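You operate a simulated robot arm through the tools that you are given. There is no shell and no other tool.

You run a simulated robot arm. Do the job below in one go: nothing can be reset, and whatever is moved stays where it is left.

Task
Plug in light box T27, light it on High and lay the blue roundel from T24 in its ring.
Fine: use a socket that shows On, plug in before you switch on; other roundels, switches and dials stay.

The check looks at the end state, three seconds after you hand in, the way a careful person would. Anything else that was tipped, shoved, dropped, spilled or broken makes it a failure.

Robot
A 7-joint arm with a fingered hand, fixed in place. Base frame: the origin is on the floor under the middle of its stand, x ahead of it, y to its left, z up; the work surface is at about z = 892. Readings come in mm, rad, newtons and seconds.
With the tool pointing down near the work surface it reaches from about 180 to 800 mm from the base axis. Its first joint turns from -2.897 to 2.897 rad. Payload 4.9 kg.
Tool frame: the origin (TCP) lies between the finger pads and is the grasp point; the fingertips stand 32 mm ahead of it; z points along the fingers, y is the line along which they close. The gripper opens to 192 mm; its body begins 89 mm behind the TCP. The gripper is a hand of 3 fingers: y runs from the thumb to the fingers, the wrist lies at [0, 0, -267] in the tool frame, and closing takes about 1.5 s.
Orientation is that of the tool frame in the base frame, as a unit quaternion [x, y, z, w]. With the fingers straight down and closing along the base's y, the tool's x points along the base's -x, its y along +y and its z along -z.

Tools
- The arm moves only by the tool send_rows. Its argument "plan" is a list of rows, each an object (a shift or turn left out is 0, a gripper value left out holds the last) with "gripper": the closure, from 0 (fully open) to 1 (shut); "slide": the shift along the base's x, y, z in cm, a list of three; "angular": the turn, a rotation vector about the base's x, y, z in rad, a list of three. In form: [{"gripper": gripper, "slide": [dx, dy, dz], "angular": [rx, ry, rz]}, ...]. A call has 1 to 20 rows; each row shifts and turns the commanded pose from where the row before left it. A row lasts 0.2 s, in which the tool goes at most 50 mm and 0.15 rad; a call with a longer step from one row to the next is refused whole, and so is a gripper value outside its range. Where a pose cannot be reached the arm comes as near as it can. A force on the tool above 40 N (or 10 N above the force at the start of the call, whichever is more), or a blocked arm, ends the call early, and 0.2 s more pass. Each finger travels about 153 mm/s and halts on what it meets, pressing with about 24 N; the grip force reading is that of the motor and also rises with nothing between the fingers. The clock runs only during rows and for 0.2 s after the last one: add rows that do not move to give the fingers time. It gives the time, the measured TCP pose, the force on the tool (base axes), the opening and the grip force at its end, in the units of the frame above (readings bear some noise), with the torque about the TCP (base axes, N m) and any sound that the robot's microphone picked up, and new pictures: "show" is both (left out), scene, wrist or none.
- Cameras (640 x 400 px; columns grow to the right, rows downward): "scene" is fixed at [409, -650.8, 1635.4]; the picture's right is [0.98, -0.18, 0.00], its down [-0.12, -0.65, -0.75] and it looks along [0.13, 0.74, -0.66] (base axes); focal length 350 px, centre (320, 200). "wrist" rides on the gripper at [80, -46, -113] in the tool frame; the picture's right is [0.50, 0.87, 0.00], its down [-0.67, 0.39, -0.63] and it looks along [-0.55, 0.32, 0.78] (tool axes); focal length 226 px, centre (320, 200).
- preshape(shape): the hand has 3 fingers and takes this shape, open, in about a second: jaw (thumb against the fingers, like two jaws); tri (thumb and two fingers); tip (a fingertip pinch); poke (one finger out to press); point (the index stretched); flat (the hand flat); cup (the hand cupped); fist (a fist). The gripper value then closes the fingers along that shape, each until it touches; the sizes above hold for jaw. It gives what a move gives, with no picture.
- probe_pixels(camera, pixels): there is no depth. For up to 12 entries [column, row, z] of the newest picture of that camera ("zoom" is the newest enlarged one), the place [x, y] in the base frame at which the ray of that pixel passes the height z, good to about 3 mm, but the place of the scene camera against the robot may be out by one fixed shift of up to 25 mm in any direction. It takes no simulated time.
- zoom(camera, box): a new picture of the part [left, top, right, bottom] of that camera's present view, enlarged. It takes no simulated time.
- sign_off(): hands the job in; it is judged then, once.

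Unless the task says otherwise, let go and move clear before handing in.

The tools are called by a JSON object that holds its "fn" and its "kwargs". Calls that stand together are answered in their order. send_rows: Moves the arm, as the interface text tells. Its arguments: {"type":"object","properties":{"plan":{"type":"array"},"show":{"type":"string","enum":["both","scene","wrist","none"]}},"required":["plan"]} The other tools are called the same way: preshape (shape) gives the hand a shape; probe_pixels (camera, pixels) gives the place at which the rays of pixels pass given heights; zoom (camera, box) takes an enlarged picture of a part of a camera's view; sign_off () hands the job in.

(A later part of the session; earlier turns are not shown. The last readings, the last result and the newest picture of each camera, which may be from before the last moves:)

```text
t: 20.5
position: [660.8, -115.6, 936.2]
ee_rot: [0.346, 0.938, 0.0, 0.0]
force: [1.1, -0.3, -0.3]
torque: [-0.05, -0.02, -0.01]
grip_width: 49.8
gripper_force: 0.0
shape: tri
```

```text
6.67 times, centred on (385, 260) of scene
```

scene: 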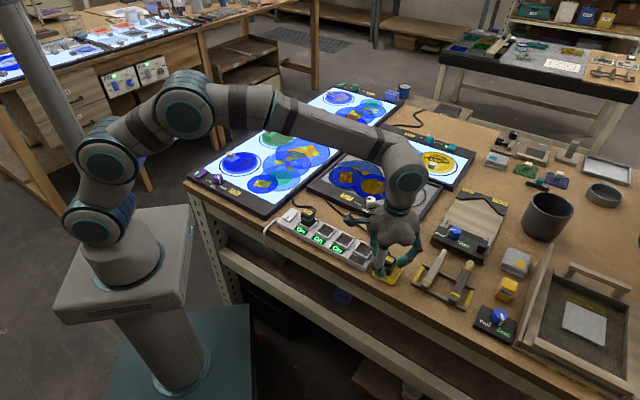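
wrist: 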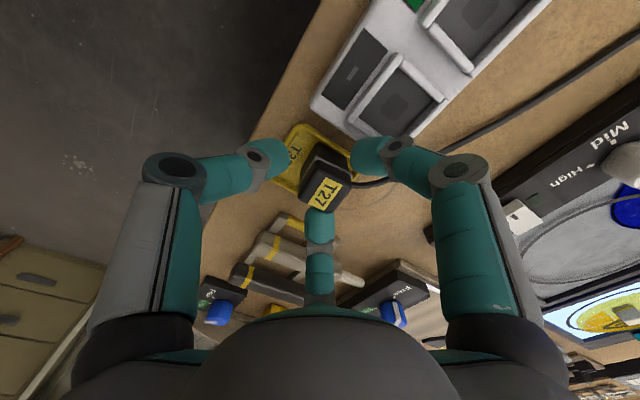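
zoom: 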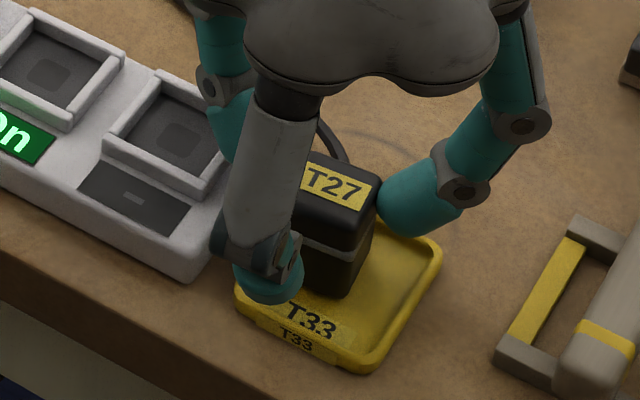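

Comparing the views, the table here must be about 12 mm lower than I assumed: the plug top is near z≈919. That explains the first grip riding over the top, and the last nudge pushing the plug with the E finger. I'll recentre by (+2.8,+2.8) mm, go 7 mm lower and check again.

{"fn": "send_rows", "kwargs": {"plan": [{"slide": [0.28, 0.28, 0]}, {"slide": [0, 0, -0.35]}, {"slide": [0, 0, -0.35]}, {}], "show": "wrist"}}

{"fn": "zoom", "kwargs": {"camera": "wrist", "box": [240, 110, 400, 230]}}

{"fn": "zoom", "kwargs": {"camera": "scene", "box": [350, 230, 420, 290]}}

```text
t: 21.5
position: [664.4, -113.3, 929.5]
ee_rot: [0.346, 0.938, 0.0, 0.0]
force: [0.2, -0.7, 0.6]
torque: [-0.03, -0.04, -0.03]
grip_width: 50.1
gripper_force: 0.1
shape: tri
```

wrist: 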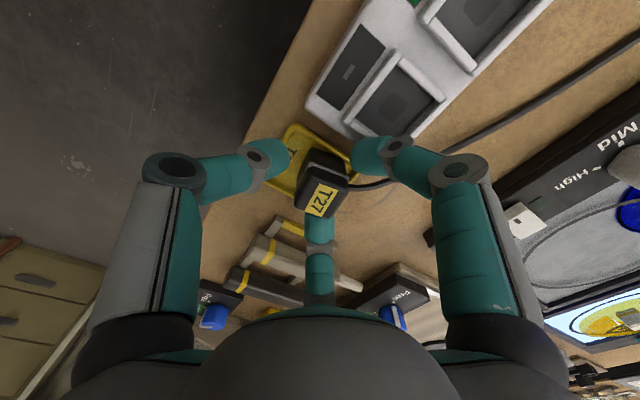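

```text
3.33 times, centred on (320, 170) of wrist
```

zoom: 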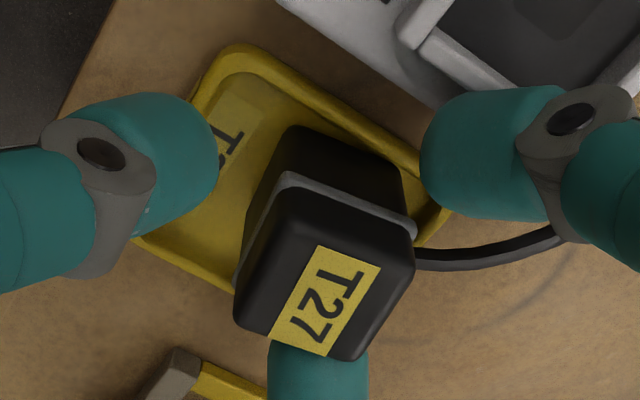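

```text
6.67 times, centred on (385, 260) of scene
```

zoom: 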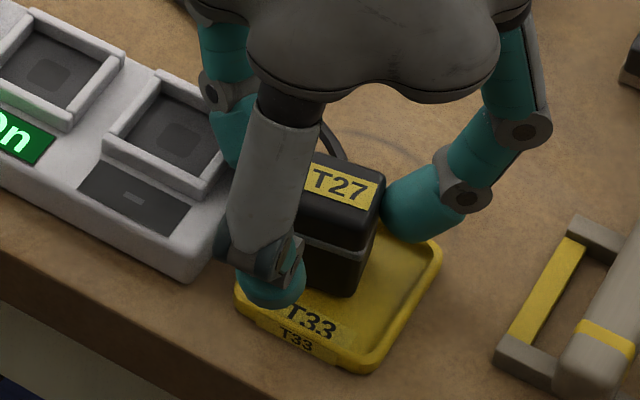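

The plug now hides the E finger's tip, so the contact will be on the upper body below the top edge. I'll shift +2 mm in x and close.

{"fn": "send_rows", "kwargs": {"plan": [{"slide": [0.2, 0, 0]}, {"gripper": 0.85}, {"gripper": 0.85}, {"gripper": 1.0}, {"gripper": 1.0}, {"gripper": 1.0}], "show": "wrist"}}

{"fn": "zoom", "kwargs": {"camera": "wrist", "box": [240, 110, 400, 230]}}

{"fn": "zoom", "kwargs": {"camera": "scene", "box": [350, 230, 420, 290]}}

```text
t: 22.9
position: [665.2, -112.6, 930.0]
ee_rot: [0.346, 0.938, 0.0, 0.0]
force: [1.6, -2.4, -0.2]
torque: [-0.09, -0.06, -0.04]
grip_width: 27.3
gripper_force: 23.6
shape: tri
```

wrist: 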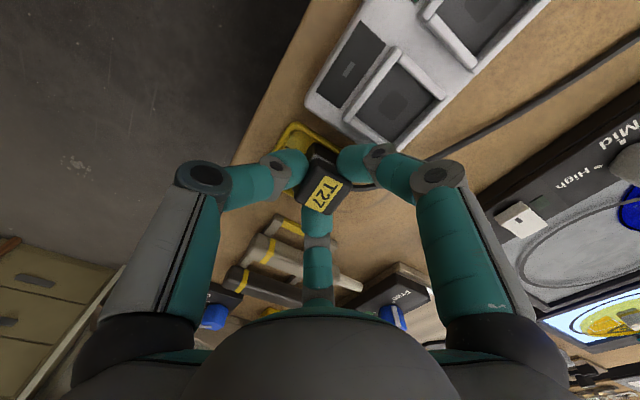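

```text
3.33 times, centred on (320, 170) of wrist
```

zoom: 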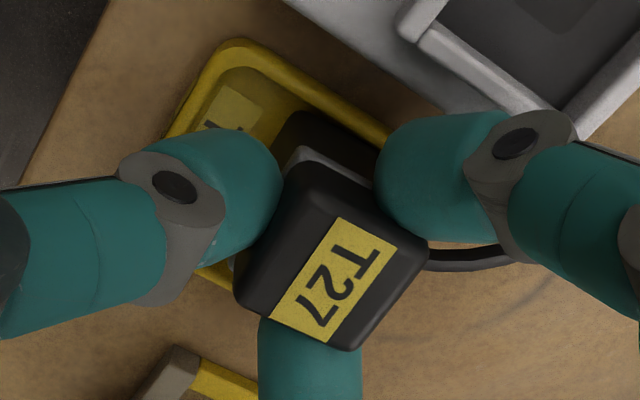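

```text
6.67 times, centred on (385, 260) of scene
```

zoom: 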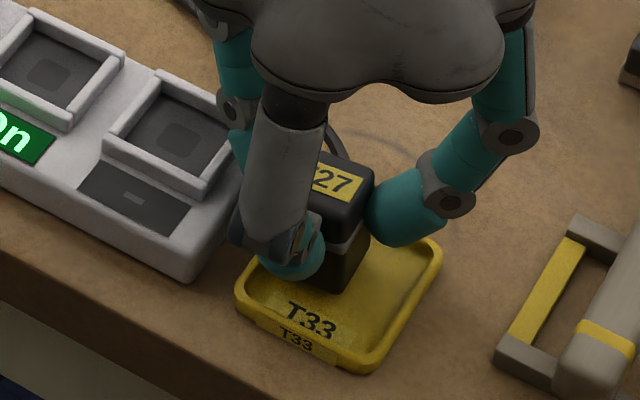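

Gripped at 27.3 mm with 23.6 N, and the fingers are against the body. I'll lift 50 mm and check that the plug comes up.

{"fn": "send_rows", "kwargs": {"plan": [{"slide": [0, 0, 1.0]}, {"slide": [0, 0, 1.5]}, {"slide": [0, 0, 1.5]}, {"slide": [0, 0, 1.5]}, {}], "show": "both"}}

{"fn": "zoom", "kwargs": {"camera": "wrist", "box": [240, 110, 400, 230]}}

{"fn": "zoom", "kwargs": {"camera": "scene", "box": [340, 210, 420, 290]}}

```text
t: 24.1
position: [666.1, -112.6, 984.9]
ee_rot: [0.345, 0.938, 0.0, 0.0]
force: [0.1, -0.4, -0.8]
torque: [-0.02, 0.01, -0.02]
grip_width: 27.2
gripper_force: 24.1
shape: tri
```

scene: 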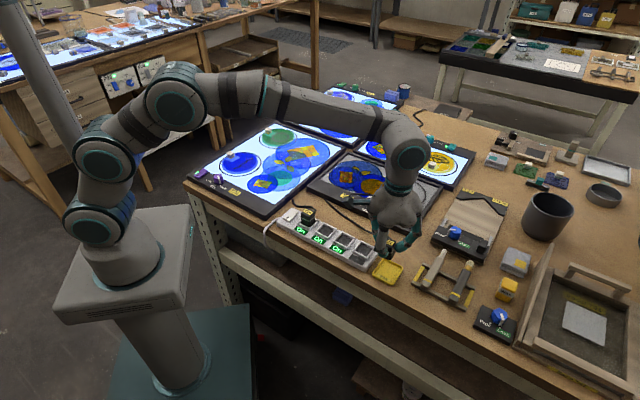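
wrist: 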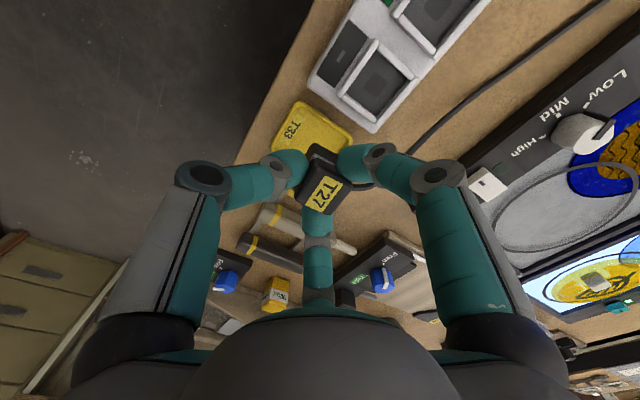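

```text
3.33 times, centred on (320, 170) of wrist
```

zoom: 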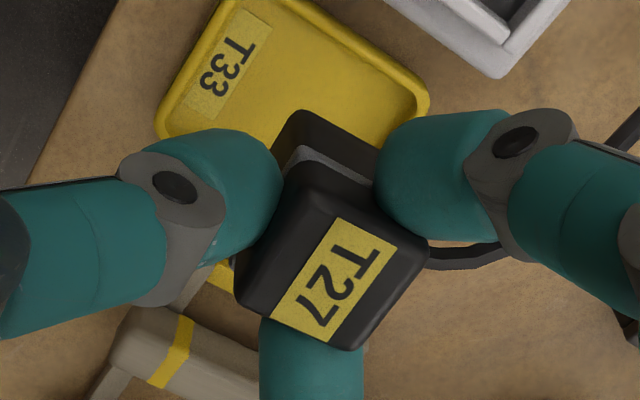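

```text
5.00 times, centred on (380, 250) of scene
```

zoom: 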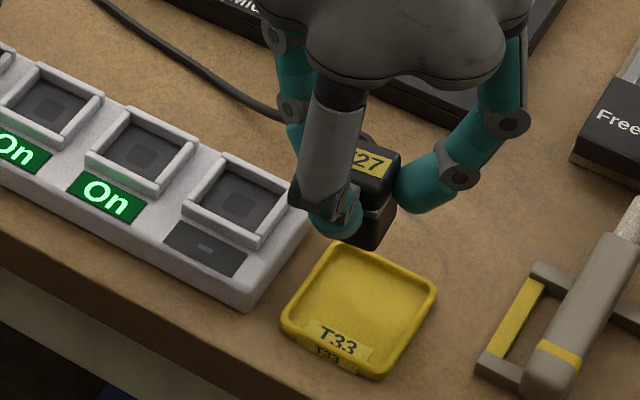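

The plug hangs aligned with the tool axes, with its centre about 2.7 mm towards tool +y and its bottom about 49 mm below the TCP. I'll carry it at this height to just short of socket 3 and look.

{"fn": "send_rows", "kwargs": {"plan": [{"slide": [-1.3, 1.6, 0.3]}, {"slide": [-1.7, 2.0, 0.2]}, {"slide": [-1.7, 2.0, 0]}, {"slide": [-1.7, 2.0, 0]}, {"slide": [-1.3, 1.6, 0]}, {}], "show": "both"}}

{"fn": "zoom", "kwargs": {"camera": "wrist", "box": [240, 80, 400, 220]}}

{"fn": "zoom", "kwargs": {"camera": "scene", "box": [280, 190, 400, 290]}}

```text
t: 25.5
position: [586.9, -21.5, 990.0]
ee_rot: [0.346, 0.938, 0.0, -0.001]
force: [-0.5, -1.0, -0.5]
torque: [0.02, -0.01, 0.01]
grip_width: 26.9
gripper_force: 23.5
shape: tri
```

scene: 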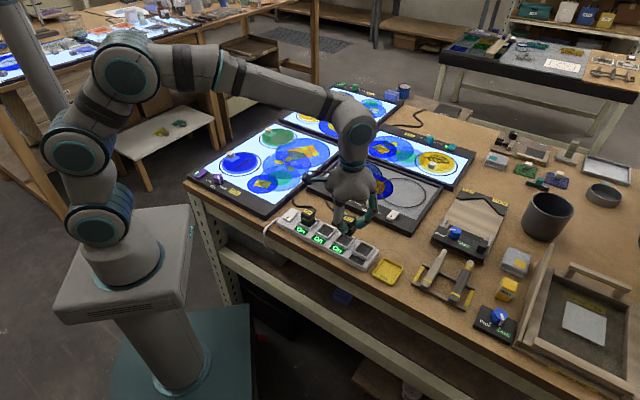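
wrist: 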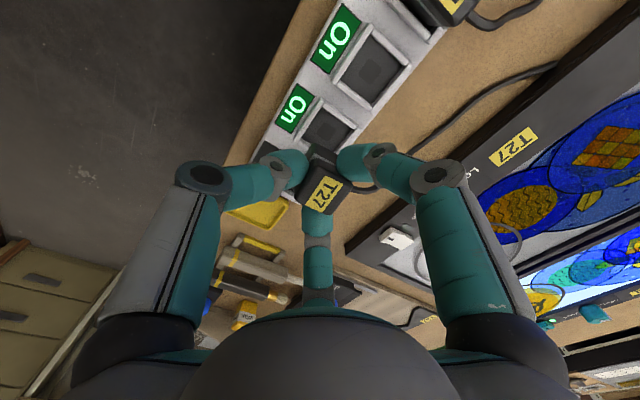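

```text
2.86 times, centred on (320, 150) of wrist
```

zoom: 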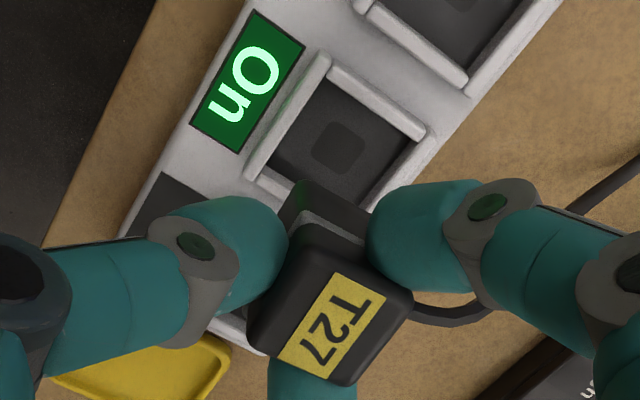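

```text
4.00 times, centred on (340, 240) of scene
```

zoom: 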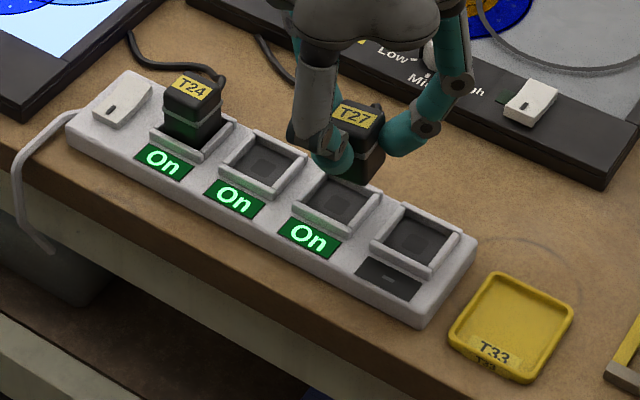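

Socket 3 (On, centre square at wrist zoom (338,143)) lies about 8 mm from the plug along the strip, with a yaw difference of about -0.045 rad. I'll line up and go down 30 mm to check again above the rim.

{"fn": "send_rows", "kwargs": {"plan": [{"slide": [-0.29, 0.28, 0], "angular": [0, 0, -0.025]}, {"slide": [-0.29, 0.27, 0], "angular": [0, 0, -0.02]}, {"slide": [0, 0, -1.0]}, {"slide": [0, 0, -1.0]}, {"slide": [0, 0, -0.8]}, {}], "show": "both"}}

{"fn": "zoom", "kwargs": {"camera": "wrist", "box": [240, 90, 400, 230]}}

{"fn": "zoom", "kwargs": {"camera": "scene", "box": [310, 210, 390, 270]}}

```text
t: 26.9
position: [582.4, -15.1, 962.9]
ee_rot: [0.368, 0.93, 0.0, 0.0]
force: [-0.2, 0.1, -0.6]
torque: [-0.02, -0.01, -0.02]
grip_width: 27.2
gripper_force: 24.0
shape: tri
```

scene: 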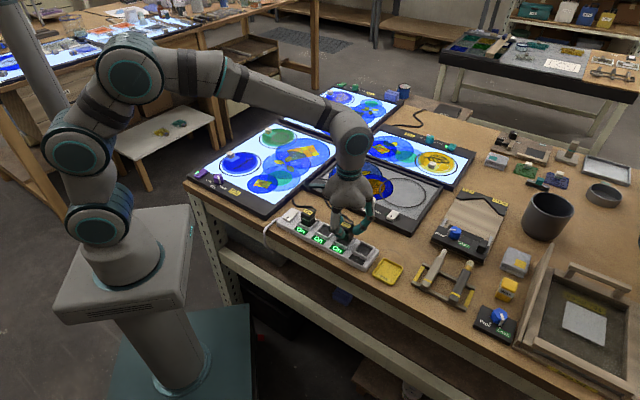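
wrist: 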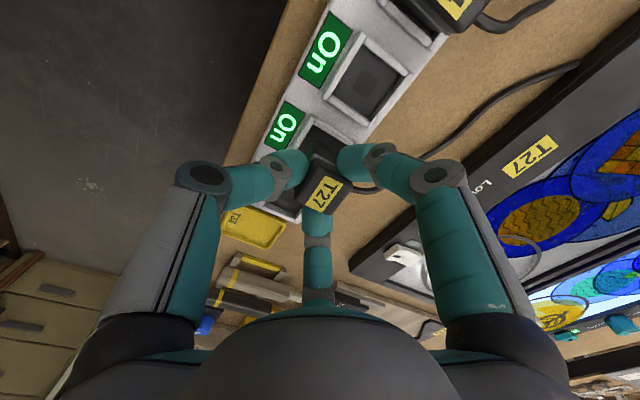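

```text
2.86 times, centred on (320, 160) of wrist
```

zoom: 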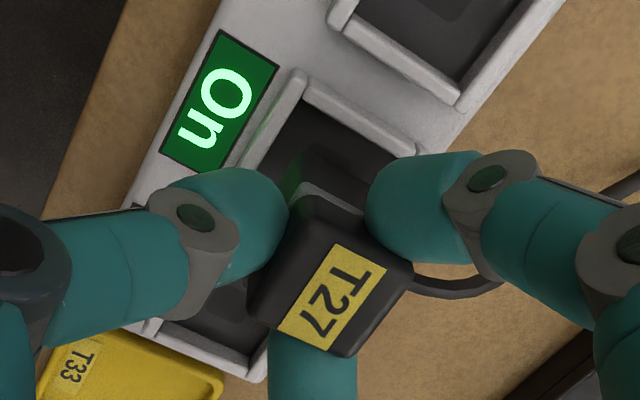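

```text
6.67 times, centred on (350, 240) of scene
```

zoom: 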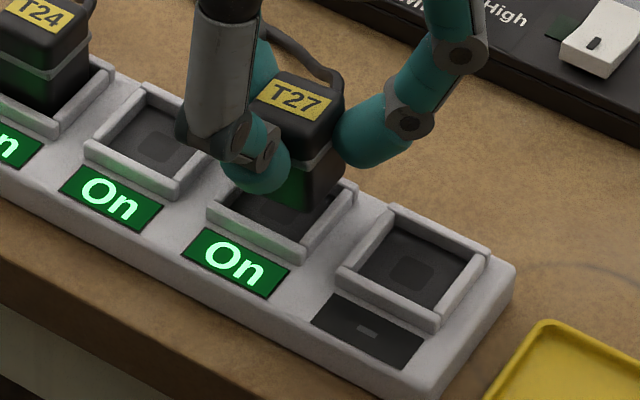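

The plug is over socket 3 with walls visible around it; the scene zoom shows the plug's lower corner at (308,212), heading for the socket's inner corner at (302,243). I'll go down 12 mm more and re-check.

{"fn": "send_rows", "kwargs": {"plan": [{"slide": [0.0, 0.0, -0.6]}, {"slide": [0, 0, -0.6]}, {}], "show": "both"}}

{"fn": "zoom", "kwargs": {"camera": "wrist", "box": [270, 100, 370, 180]}}

{"fn": "zoom", "kwargs": {"camera": "scene", "box": [325, 215, 375, 260]}}

```text
t: 27.7
position: [583.3, -15.7, 952.7]
ee_rot: [0.367, 0.93, 0.001, 0.001]
force: [-9.4, 0.1, 15.6]
torque: [-0.04, 0.11, -0.06]
grip_width: 27.4
gripper_force: 23.9
shape: tri
```

scene: 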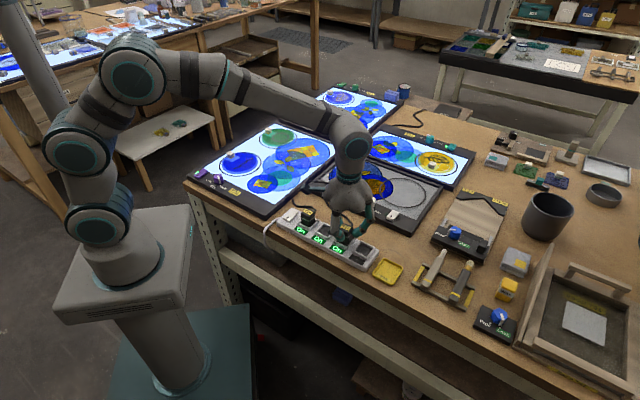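
wrist: 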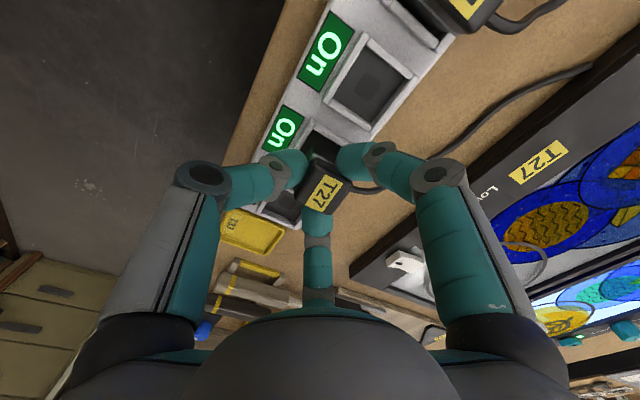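

```text
5.00 times, centred on (320, 140) of wrist
```

zoom: 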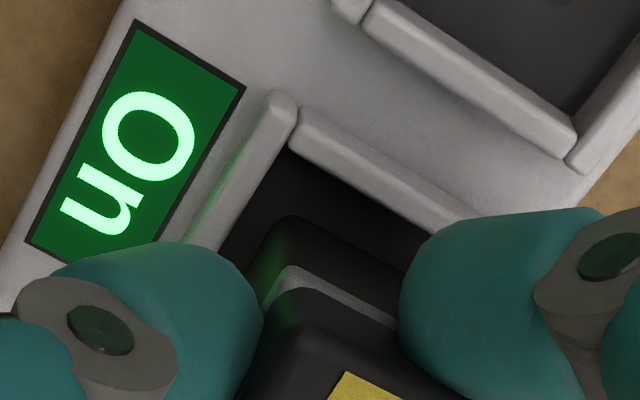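

```text
8.89 times, centred on (350, 238) of scene
```

zoom: 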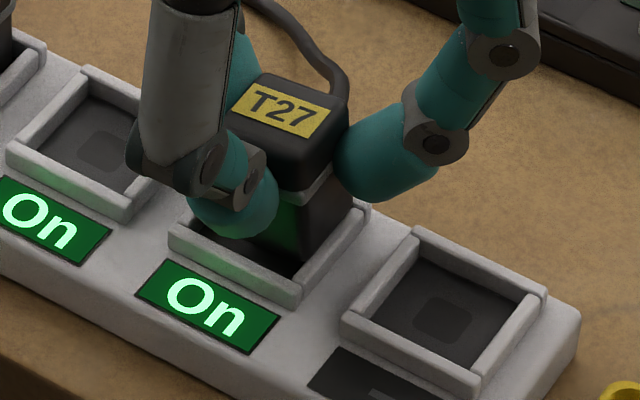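

The move met resistance (force -9.4 N in x, +15.6 N up): the plug's bottom is resting on the socket rim, too far towards +x. The wrist zoom agrees, with wide gaps at the plug's W corner (290,215) against the socket corner (293,148). I'll raise 6 mm, shift (-6,+2.4) mm, and check.

{"fn": "send_rows", "kwargs": {"plan": [{"slide": [0, 0, 0.8]}, {"slide": [-0.3, 0.12, 0]}, {"slide": [-0.3, 0.12, 0]}, {}], "show": "wrist"}}

{"fn": "zoom", "kwargs": {"camera": "wrist", "box": [270, 100, 370, 180]}}

{"fn": "zoom", "kwargs": {"camera": "scene", "box": [325, 215, 375, 260]}}

```text
t: 28.7
position: [578.2, -14.6, 958.4]
ee_rot: [0.367, 0.93, 0.0, 0.0]
force: [-0.1, 0.5, -0.5]
torque: [0.01, -0.02, 0.0]
grip_width: 27.2
gripper_force: 24.2
shape: tri
```

wrist: 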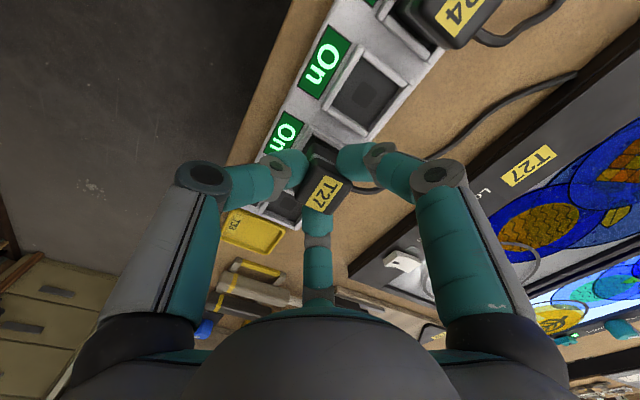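

```text
5.00 times, centred on (320, 140) of wrist
```

zoom: 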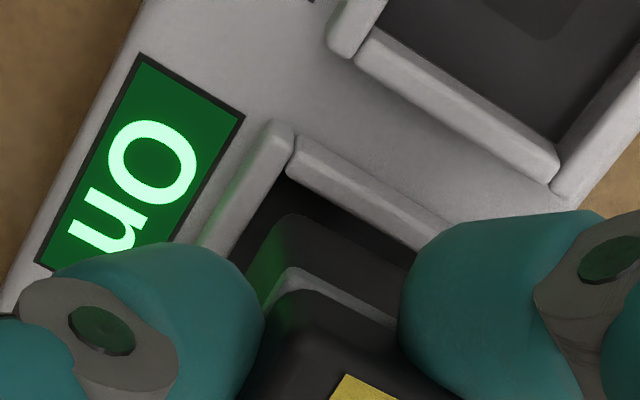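

```text
8.89 times, centred on (350, 238) of scene
```

zoom: 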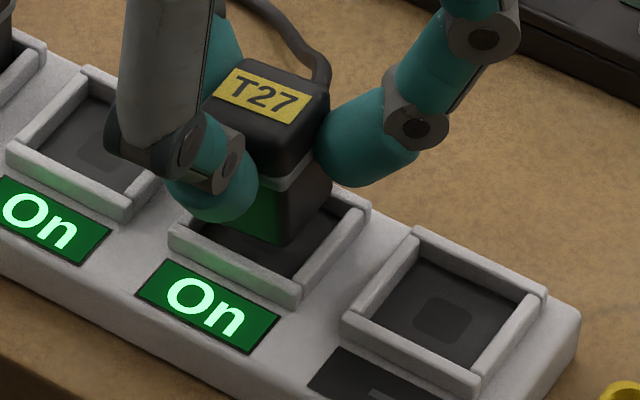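

I want a sharper read of the plug bottom against the walls, so I'll zoom in harder on both cameras.

{"fn": "zoom", "kwargs": {"camera": "scene", "box": [332, 228, 368, 252]}}

{"fn": "zoom", "kwargs": {"camera": "wrist", "box": [285, 115, 355, 165]}}

```text
16.00 times, centred on (350, 240) of scene
```

zoom: 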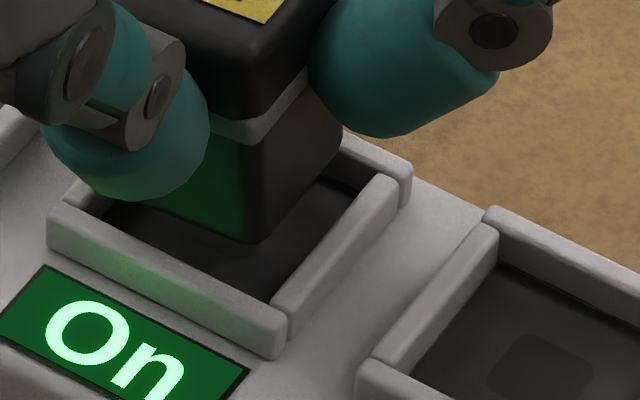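

```text
8.00 times, centred on (320, 140) of wrist
```

zoom: 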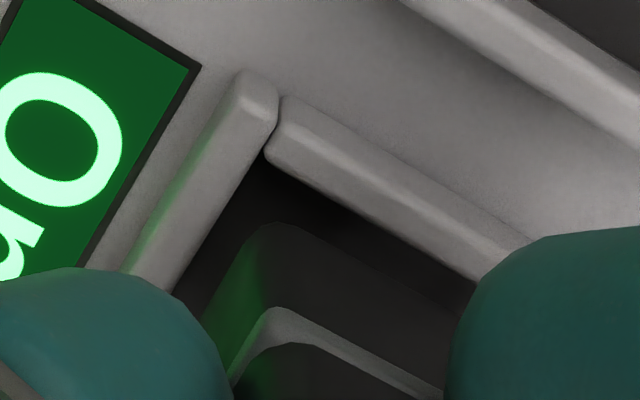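

Wrist and scene disagree on the offset by a few mm, and the earlier contact force pointed along -x, so the truth lies in between. I'll shift (+1.0,-2.9) mm and lower 8 mm gently, reading the force.

{"fn": "send_rows", "kwargs": {"plan": [{"slide": [0.1, -0.29, 0]}, {"slide": [0, 0, -0.3]}, {"slide": [0, 0, -0.3]}, {"slide": [0, 0, -0.3]}, {}], "show": "wrist"}}

{"fn": "zoom", "kwargs": {"camera": "wrist", "box": [285, 115, 355, 165]}}

{"fn": "zoom", "kwargs": {"camera": "scene", "box": [332, 228, 368, 252]}}

```text
t: 29.9
position: [578.3, -15.5, 949.1]
ee_rot: [0.368, 0.93, 0.0, 0.0]
force: [0.1, -0.2, -1.2]
torque: [0.01, 0.02, 0.01]
grip_width: 27.1
gripper_force: 24.1
shape: tri
```

wrist: 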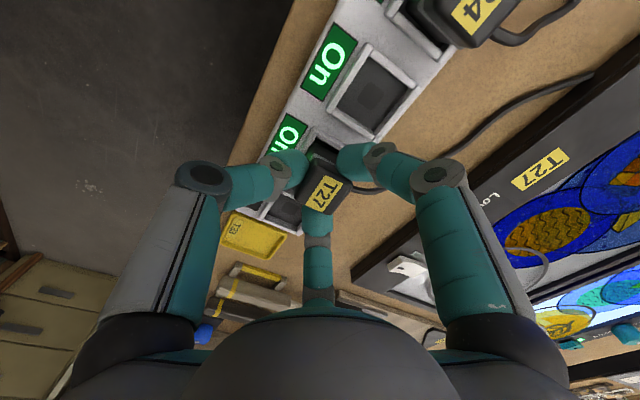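

```text
8.00 times, centred on (320, 140) of wrist
```

zoom: 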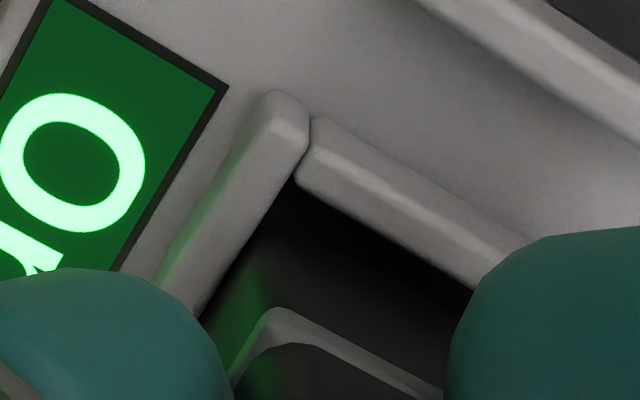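

```text
16.00 times, centred on (350, 240) of scene
```

zoom: 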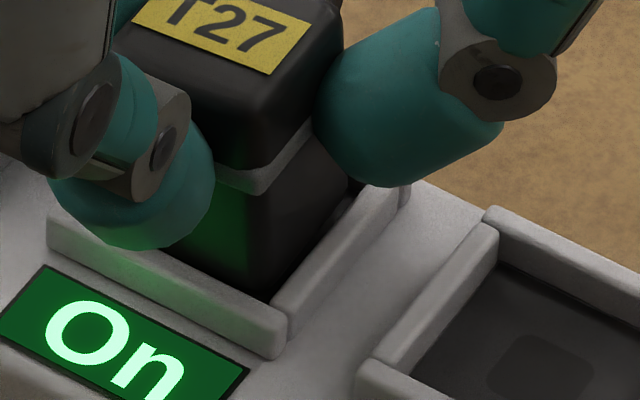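

No contact force at TCP z=949, lower than where it hit before, so the plug is entering the socket. I'll keep lowering in small steps.

{"fn": "send_rows", "kwargs": {"plan": [{"slide": [0, 0, -0.2]}, {"slide": [0, 0, -0.2]}, {"slide": [0, 0, -0.2]}, {}], "show": "wrist"}}

{"fn": "zoom", "kwargs": {"camera": "scene", "box": [332, 228, 368, 252]}}

```text
t: 30.9
position: [578.2, -16.0, 945.2]
ee_rot: [0.368, 0.93, 0.0, 0.002]
force: [1.3, -6.0, 18.3]
torque: [-0.02, 0.09, 0.04]
grip_width: 27.9
gripper_force: 24.5
shape: tri
```

wrist: 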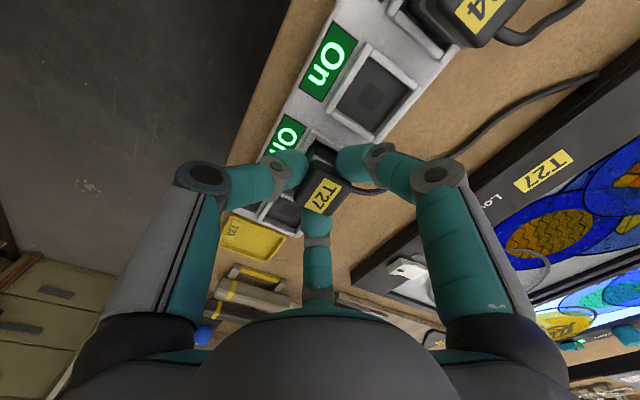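

```text
16.00 times, centred on (350, 240) of scene
```

zoom: 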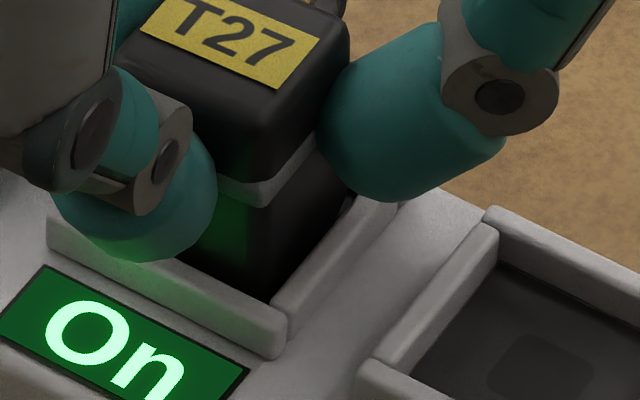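

Contact at z=945 with 18 N up. The visible lower body of T27 (collar to rim about 5.6 px) now matches my memory of T24 when seated, so I'll compare the two at the same zoom.

{"fn": "zoom", "kwargs": {"camera": "scene", "box": [287, 205, 323, 237]}}

{"fn": "zoom", "kwargs": {"camera": "scene", "box": [325, 215, 375, 260]}}

{"fn": "zoom", "kwargs": {"camera": "wrist", "box": [285, 115, 355, 215]}}

```text
12.50 times, centred on (305, 221) of scene
```

zoom: 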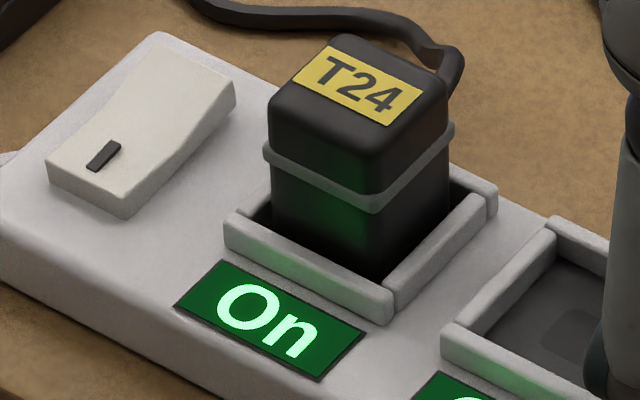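

```text
8.89 times, centred on (350, 238) of scene
```

zoom: 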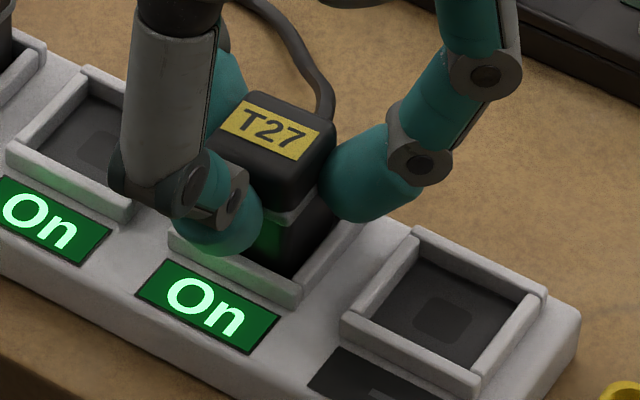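

```text
4.00 times, centred on (320, 165) of wrist
```

zoom: 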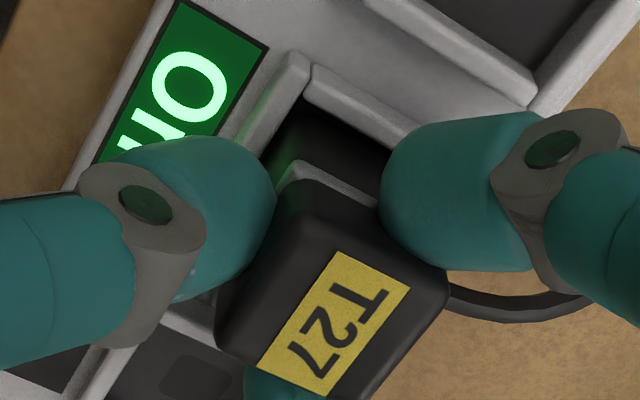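

T27 is at the same depth as T24 (collar to rim 5.6 px in both). I'll press slightly more to make sure it is seated, relax the preload, and open the fingers.

{"fn": "send_rows", "kwargs": {"plan": [{"slide": [0, 0, -0.12]}, {}, {"slide": [0, 0, 0.2]}, {"slide": [0, 0, 0.12]}, {}], "show": "none"}}

{"fn": "send_rows", "kwargs": {"plan": [{"gripper": 0.86}, {"gripper": 0.78}, {"gripper": 0.72}, {}], "show": "wrist"}}

{"fn": "zoom", "kwargs": {"camera": "scene", "box": [325, 215, 375, 260]}}

{"fn": "zoom", "kwargs": {"camera": "wrist", "box": [265, 105, 375, 225]}}

```text
t: 32.1
position: [575.9, -16.1, 943.7]
ee_rot: [0.368, 0.93, 0.0, -0.001]
force: [4.2, 1.7, 11.5]
torque: [0.13, -0.07, 0.01]
grip_width: 28.5
gripper_force: 24.3
shape: tri
```

```text
t: 33.1
position: [576.5, -15.4, 945.9]
ee_rot: [0.368, 0.93, 0.0, -0.001]
force: [-0.8, -1.0, 0.4]
torque: [-0.01, -0.04, 0.01]
grip_width: 53.7
gripper_force: 0.1
shape: tri
```

wrist: 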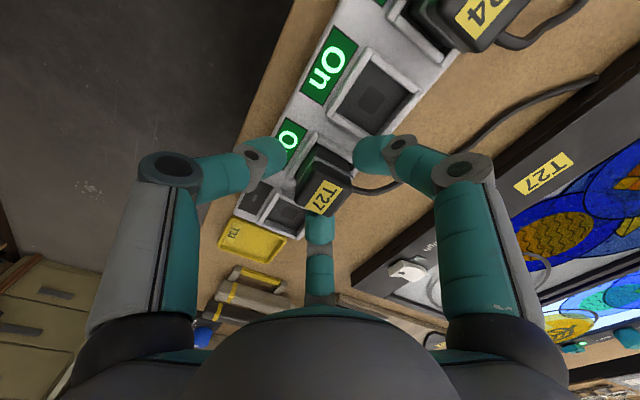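

```text
8.89 times, centred on (350, 238) of scene
```

zoom: 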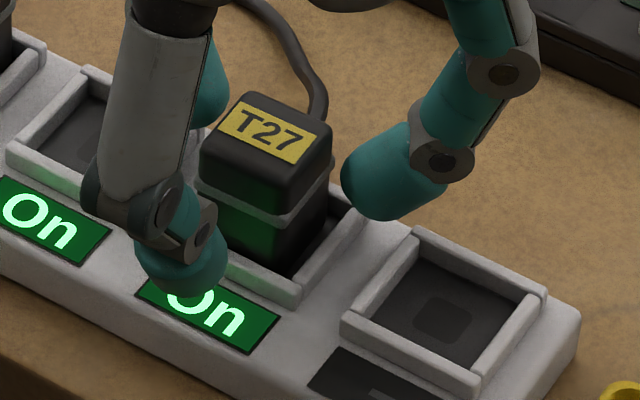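

```text
3.33 times, centred on (320, 165) of wrist
```

zoom: 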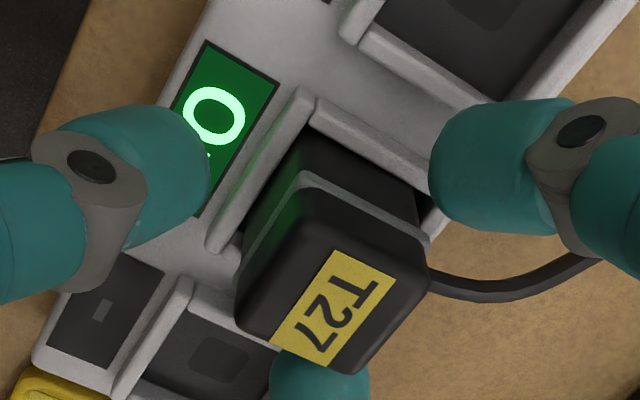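

The fingers are open and clear, and the plug stands in socket 3. I'll rise straight up 70 mm and compare T27's seating with T24's.

{"fn": "send_rows", "kwargs": {"plan": [{"slide": [0, 0, 1.0]}, {"slide": [0, 0, 2.0]}, {"slide": [0, 0, 2.0]}, {"slide": [0, 0, 2.0]}, {"slide": [-1.5, 1.0, 2.0]}, {"slide": [-1.5, 1.0, 2.0]}, {}], "show": "both"}}

{"fn": "zoom", "kwargs": {"camera": "scene", "box": [280, 200, 380, 265]}}

{"fn": "zoom", "kwargs": {"camera": "wrist", "box": [240, 60, 420, 190]}}

```text
t: 34.7
position: [549.2, 4.3, 1056.1]
ee_rot: [0.367, 0.93, 0.001, 0.0]
force: [-0.9, -0.2, 0.6]
torque: [0.01, 0.0, 0.0]
grip_width: 53.6
gripper_force: 0.0
shape: tri
```

scene: 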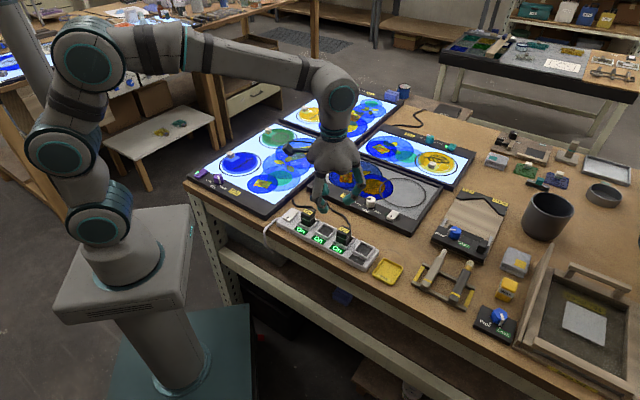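
wrist: 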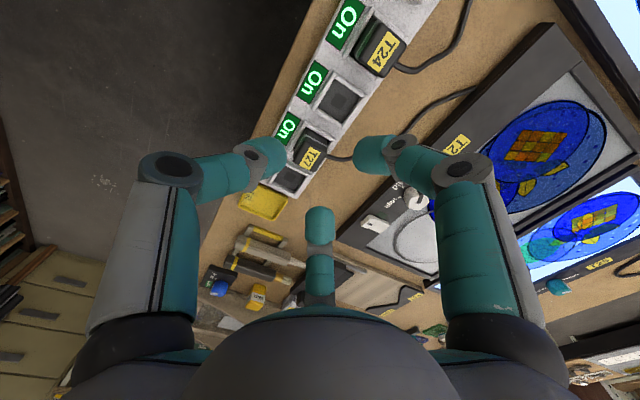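

```text
6.15 times, centred on (330, 232) of scene
```

zoom: 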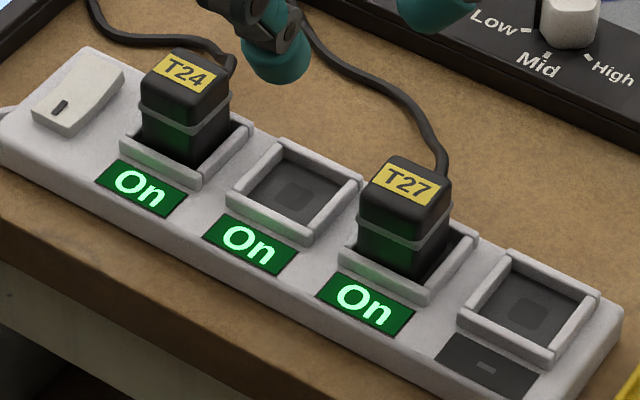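

```text
3.08 times, centred on (330, 125) of wrist
```

zoom: 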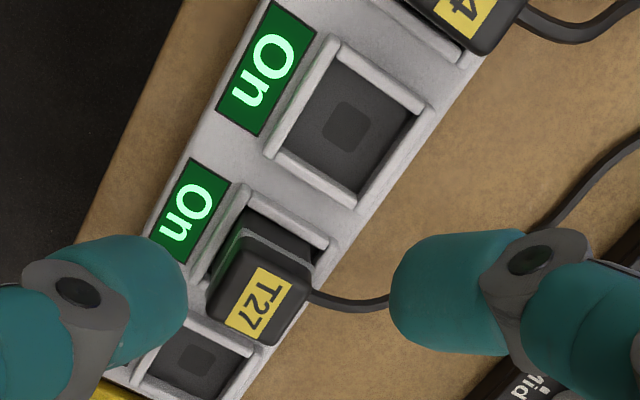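

T27 is seated just like T24. Next is the dial, so I'll move to get a clear wrist view of T27's knob and switch.

{"fn": "send_rows", "kwargs": {"plan": [{"slide": [1.2, 2.7, -0.8]}, {"slide": [1.2, 2.7, -0.8]}, {"slide": [1.2, 2.7, -0.8]}, {"slide": [1.2, 2.7, -0.8]}, {}], "show": "wrist"}}

{"fn": "zoom", "kwargs": {"camera": "wrist", "box": [230, 80, 450, 230]}}

```text
t: 35.9
position: [595.9, 113.0, 1022.9]
ee_rot: [0.367, 0.93, 0.0, 0.001]
force: [-0.7, -0.3, 0.7]
torque: [0.01, -0.01, 0.01]
grip_width: 53.6
gripper_force: 0.0
shape: tri
```

wrist: 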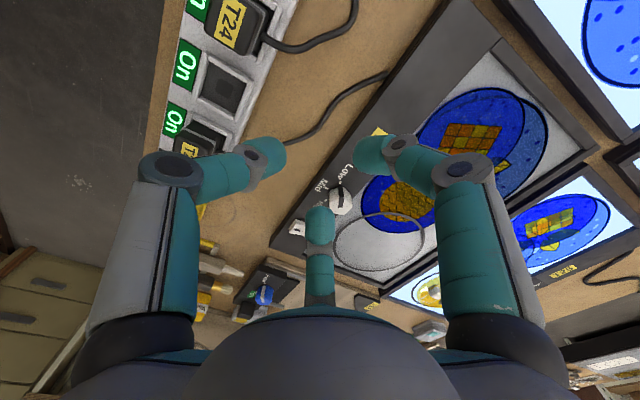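

```text
2.67 times, centred on (340, 155) of wrist
```

zoom: 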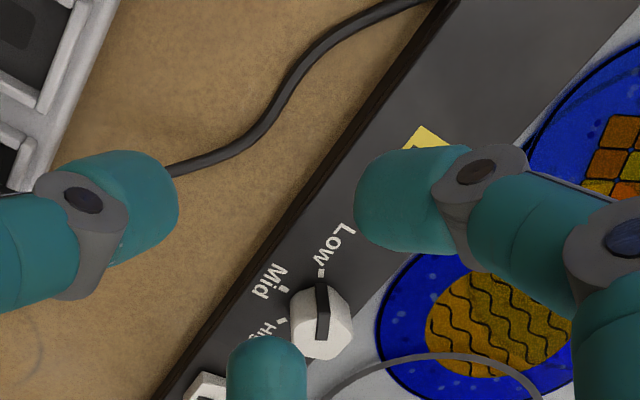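

The knob is at wrist (332,200), and its dark pointer bar points at the Low tick. I'll move forward a little so the knob sits between the fingers.

{"fn": "send_rows", "kwargs": {"plan": [{"slide": [2.5, -0.4, 0]}, {"slide": [2.5, -0.4, 0]}, {}], "show": "wrist"}}

{"fn": "zoom", "kwargs": {"camera": "wrist", "box": [270, 100, 390, 220]}}

{"fn": "zoom", "kwargs": {"camera": "scene", "box": [350, 185, 410, 225]}}

```text
t: 36.7
position: [643.7, 103.3, 1021.7]
ee_rot: [0.367, 0.93, 0.0, 0.0]
force: [0.1, -0.6, 0.1]
torque: [0.0, 0.0, -0.01]
grip_width: 53.7
gripper_force: 0.1
shape: tri
```

wrist: 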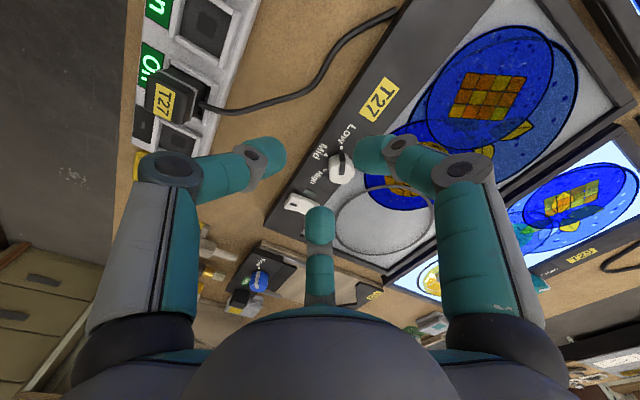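

```text
3.33 times, centred on (330, 160) of wrist
```

zoom: 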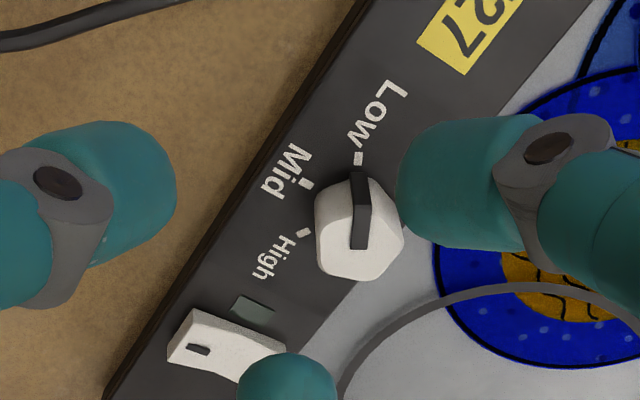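

```text
10.00 times, centred on (380, 205) of scene
```

zoom: 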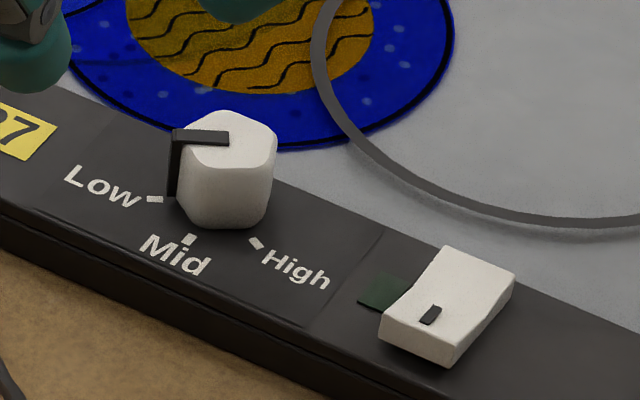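

This is a clear view: the bar points at Low, and the T27 rocker has its mark at the near end and a dark lamp. I'll compare it with the lit boxes' rockers to learn which end is On.

{"fn": "zoom", "kwargs": {"camera": "scene", "box": [185, 160, 245, 200]}}

{"fn": "zoom", "kwargs": {"camera": "scene", "box": [415, 125, 475, 165]}}

{"fn": "zoom", "kwargs": {"camera": "scene", "box": [375, 200, 415, 226]}}

{"fn": "zoom", "kwargs": {"camera": "wrist", "box": [275, 180, 325, 225]}}

```text
10.00 times, centred on (215, 180) of scene
```

zoom: 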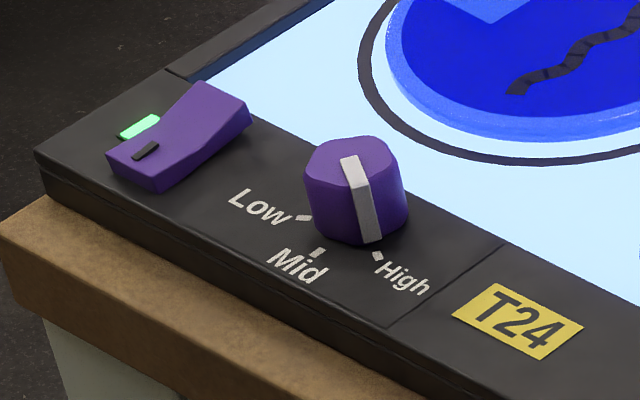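

```text
10.00 times, centred on (445, 145) of scene
```

zoom: 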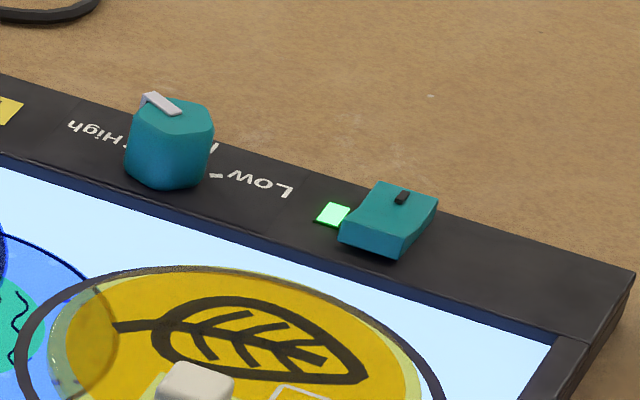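

```text
15.38 times, centred on (395, 213) of scene
```

zoom: 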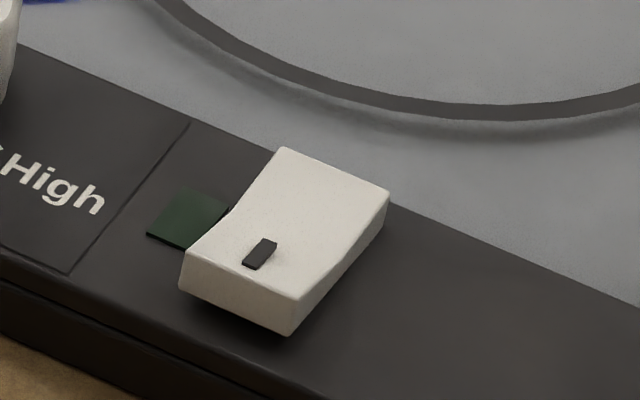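

```text
8.89 times, centred on (300, 202) of wrist
```

zoom: 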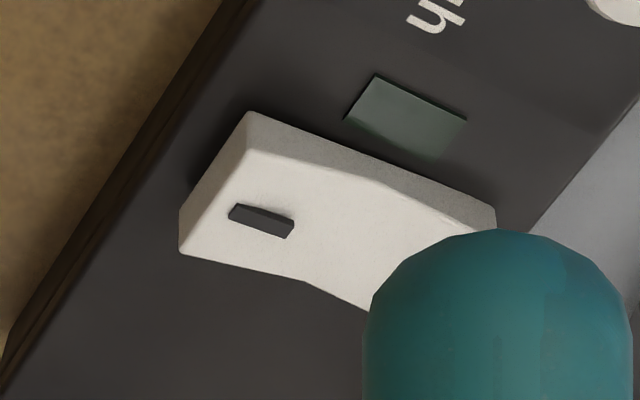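

On the lit boxes the marked end of the rocker is down, and on T27 it is up, so later I press the marked end (near (736,47)). For the dial, the ticks give a knob centre of about (696.6,115) and bearings of Low ≈162°, Mid ≈224° and High ≈285°, i.e. a turn of about +122° (counter-clockwise). I'll go above the knob.

{"fn": "send_rows", "kwargs": {"plan": [{"gripper": 0.68, "slide": [1.8, 0.4, -1.2]}, {"slide": [1.8, 0.4, -1.2]}, {"slide": [1.69, 0.37, -1.2]}, {"slide": [0, 0, -1.1]}, {}], "show": "both"}}

{"fn": "zoom", "kwargs": {"camera": "wrist", "box": [250, 100, 390, 230]}}

{"fn": "zoom", "kwargs": {"camera": "scene", "box": [340, 170, 420, 230]}}

```text
t: 37.9
position: [698.6, 115.3, 976.3]
ee_rot: [0.367, 0.93, 0.0, 0.0]
force: [0.5, -0.1, 0.5]
torque: [-0.01, -0.04, 0.02]
grip_width: 61.0
gripper_force: 0.1
shape: tri
```

scene: 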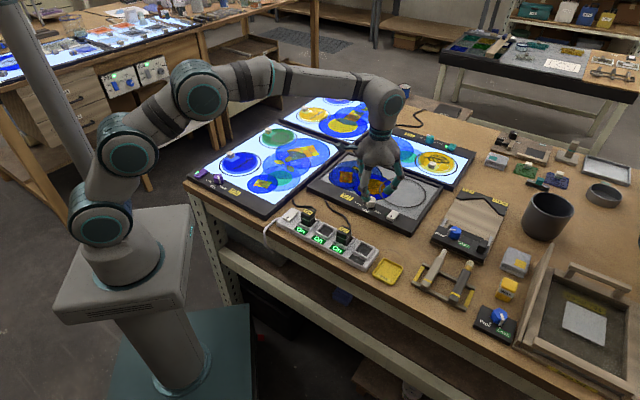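
wrist: 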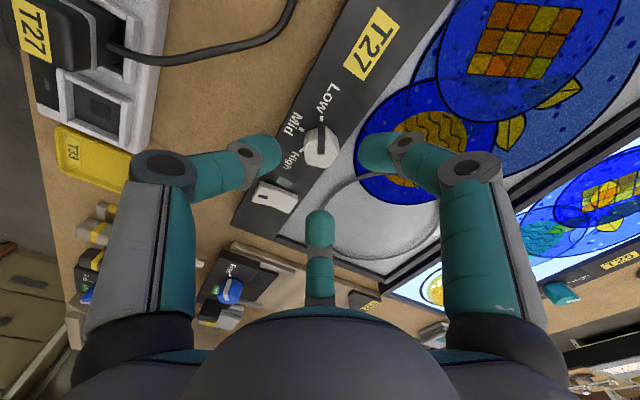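

```text
3.08 times, centred on (320, 165) of wrist
```

zoom: 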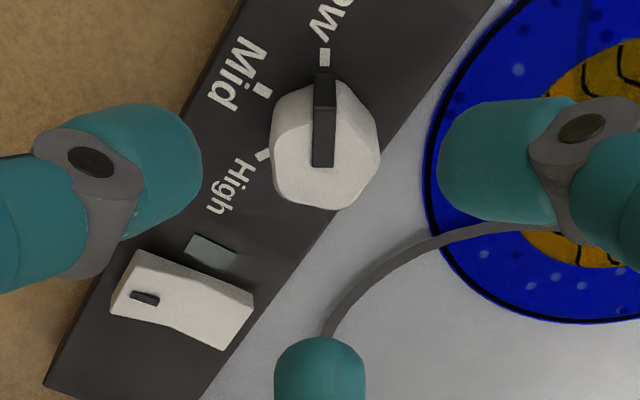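

```text
6.67 times, centred on (380, 200) of scene
```

zoom: 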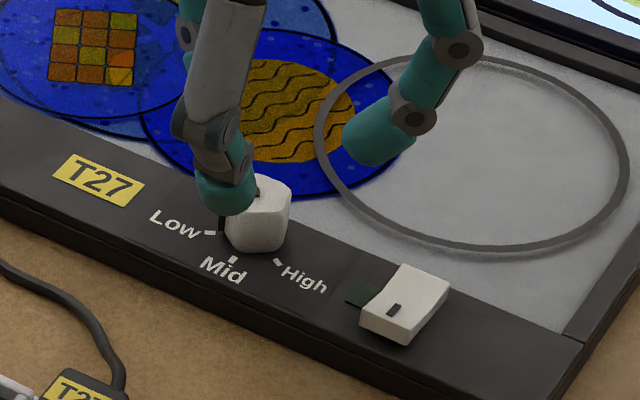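

The knob's top centre is at wrist zoom (323,163), so the TCP should shift about -2.5 mm in x. I'll do that and lower to z≈945 for a check.

{"fn": "send_rows", "kwargs": {"plan": [{"slide": [-0.25, 0.1, -1.0]}, {"slide": [0, 0, -1.1]}, {"slide": [0, 0, -1.0]}, {}], "show": "wrist"}}

{"fn": "zoom", "kwargs": {"camera": "wrist", "box": [250, 100, 390, 230]}}

{"fn": "zoom", "kwargs": {"camera": "scene", "box": [340, 170, 420, 230]}}

```text
t: 38.9
position: [696.4, 116.9, 943.7]
ee_rot: [0.368, 0.93, 0.0, 0.0]
force: [0.2, 0.1, 0.4]
torque: [0.01, -0.02, -0.01]
grip_width: 61.0
gripper_force: 0.1
shape: tri
```

wrist: 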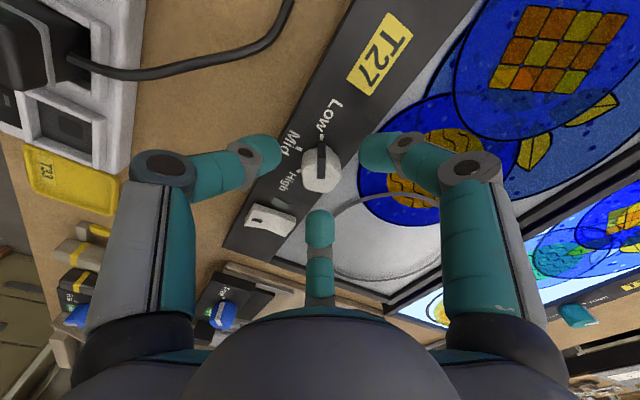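

```text
3.08 times, centred on (320, 165) of wrist
```

zoom: 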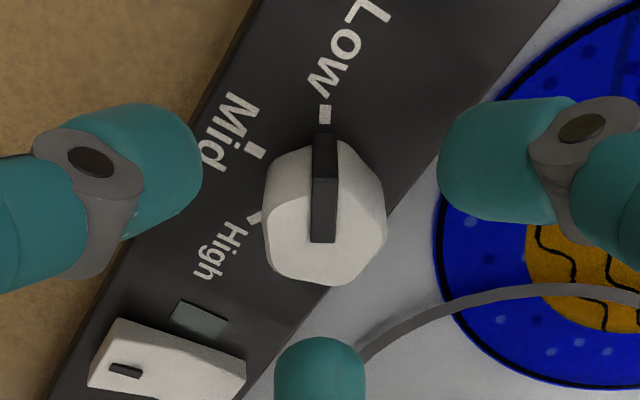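

```text
6.67 times, centred on (380, 200) of scene
```

zoom: 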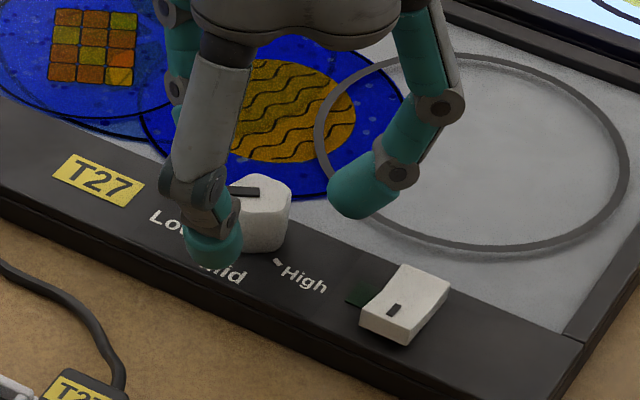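

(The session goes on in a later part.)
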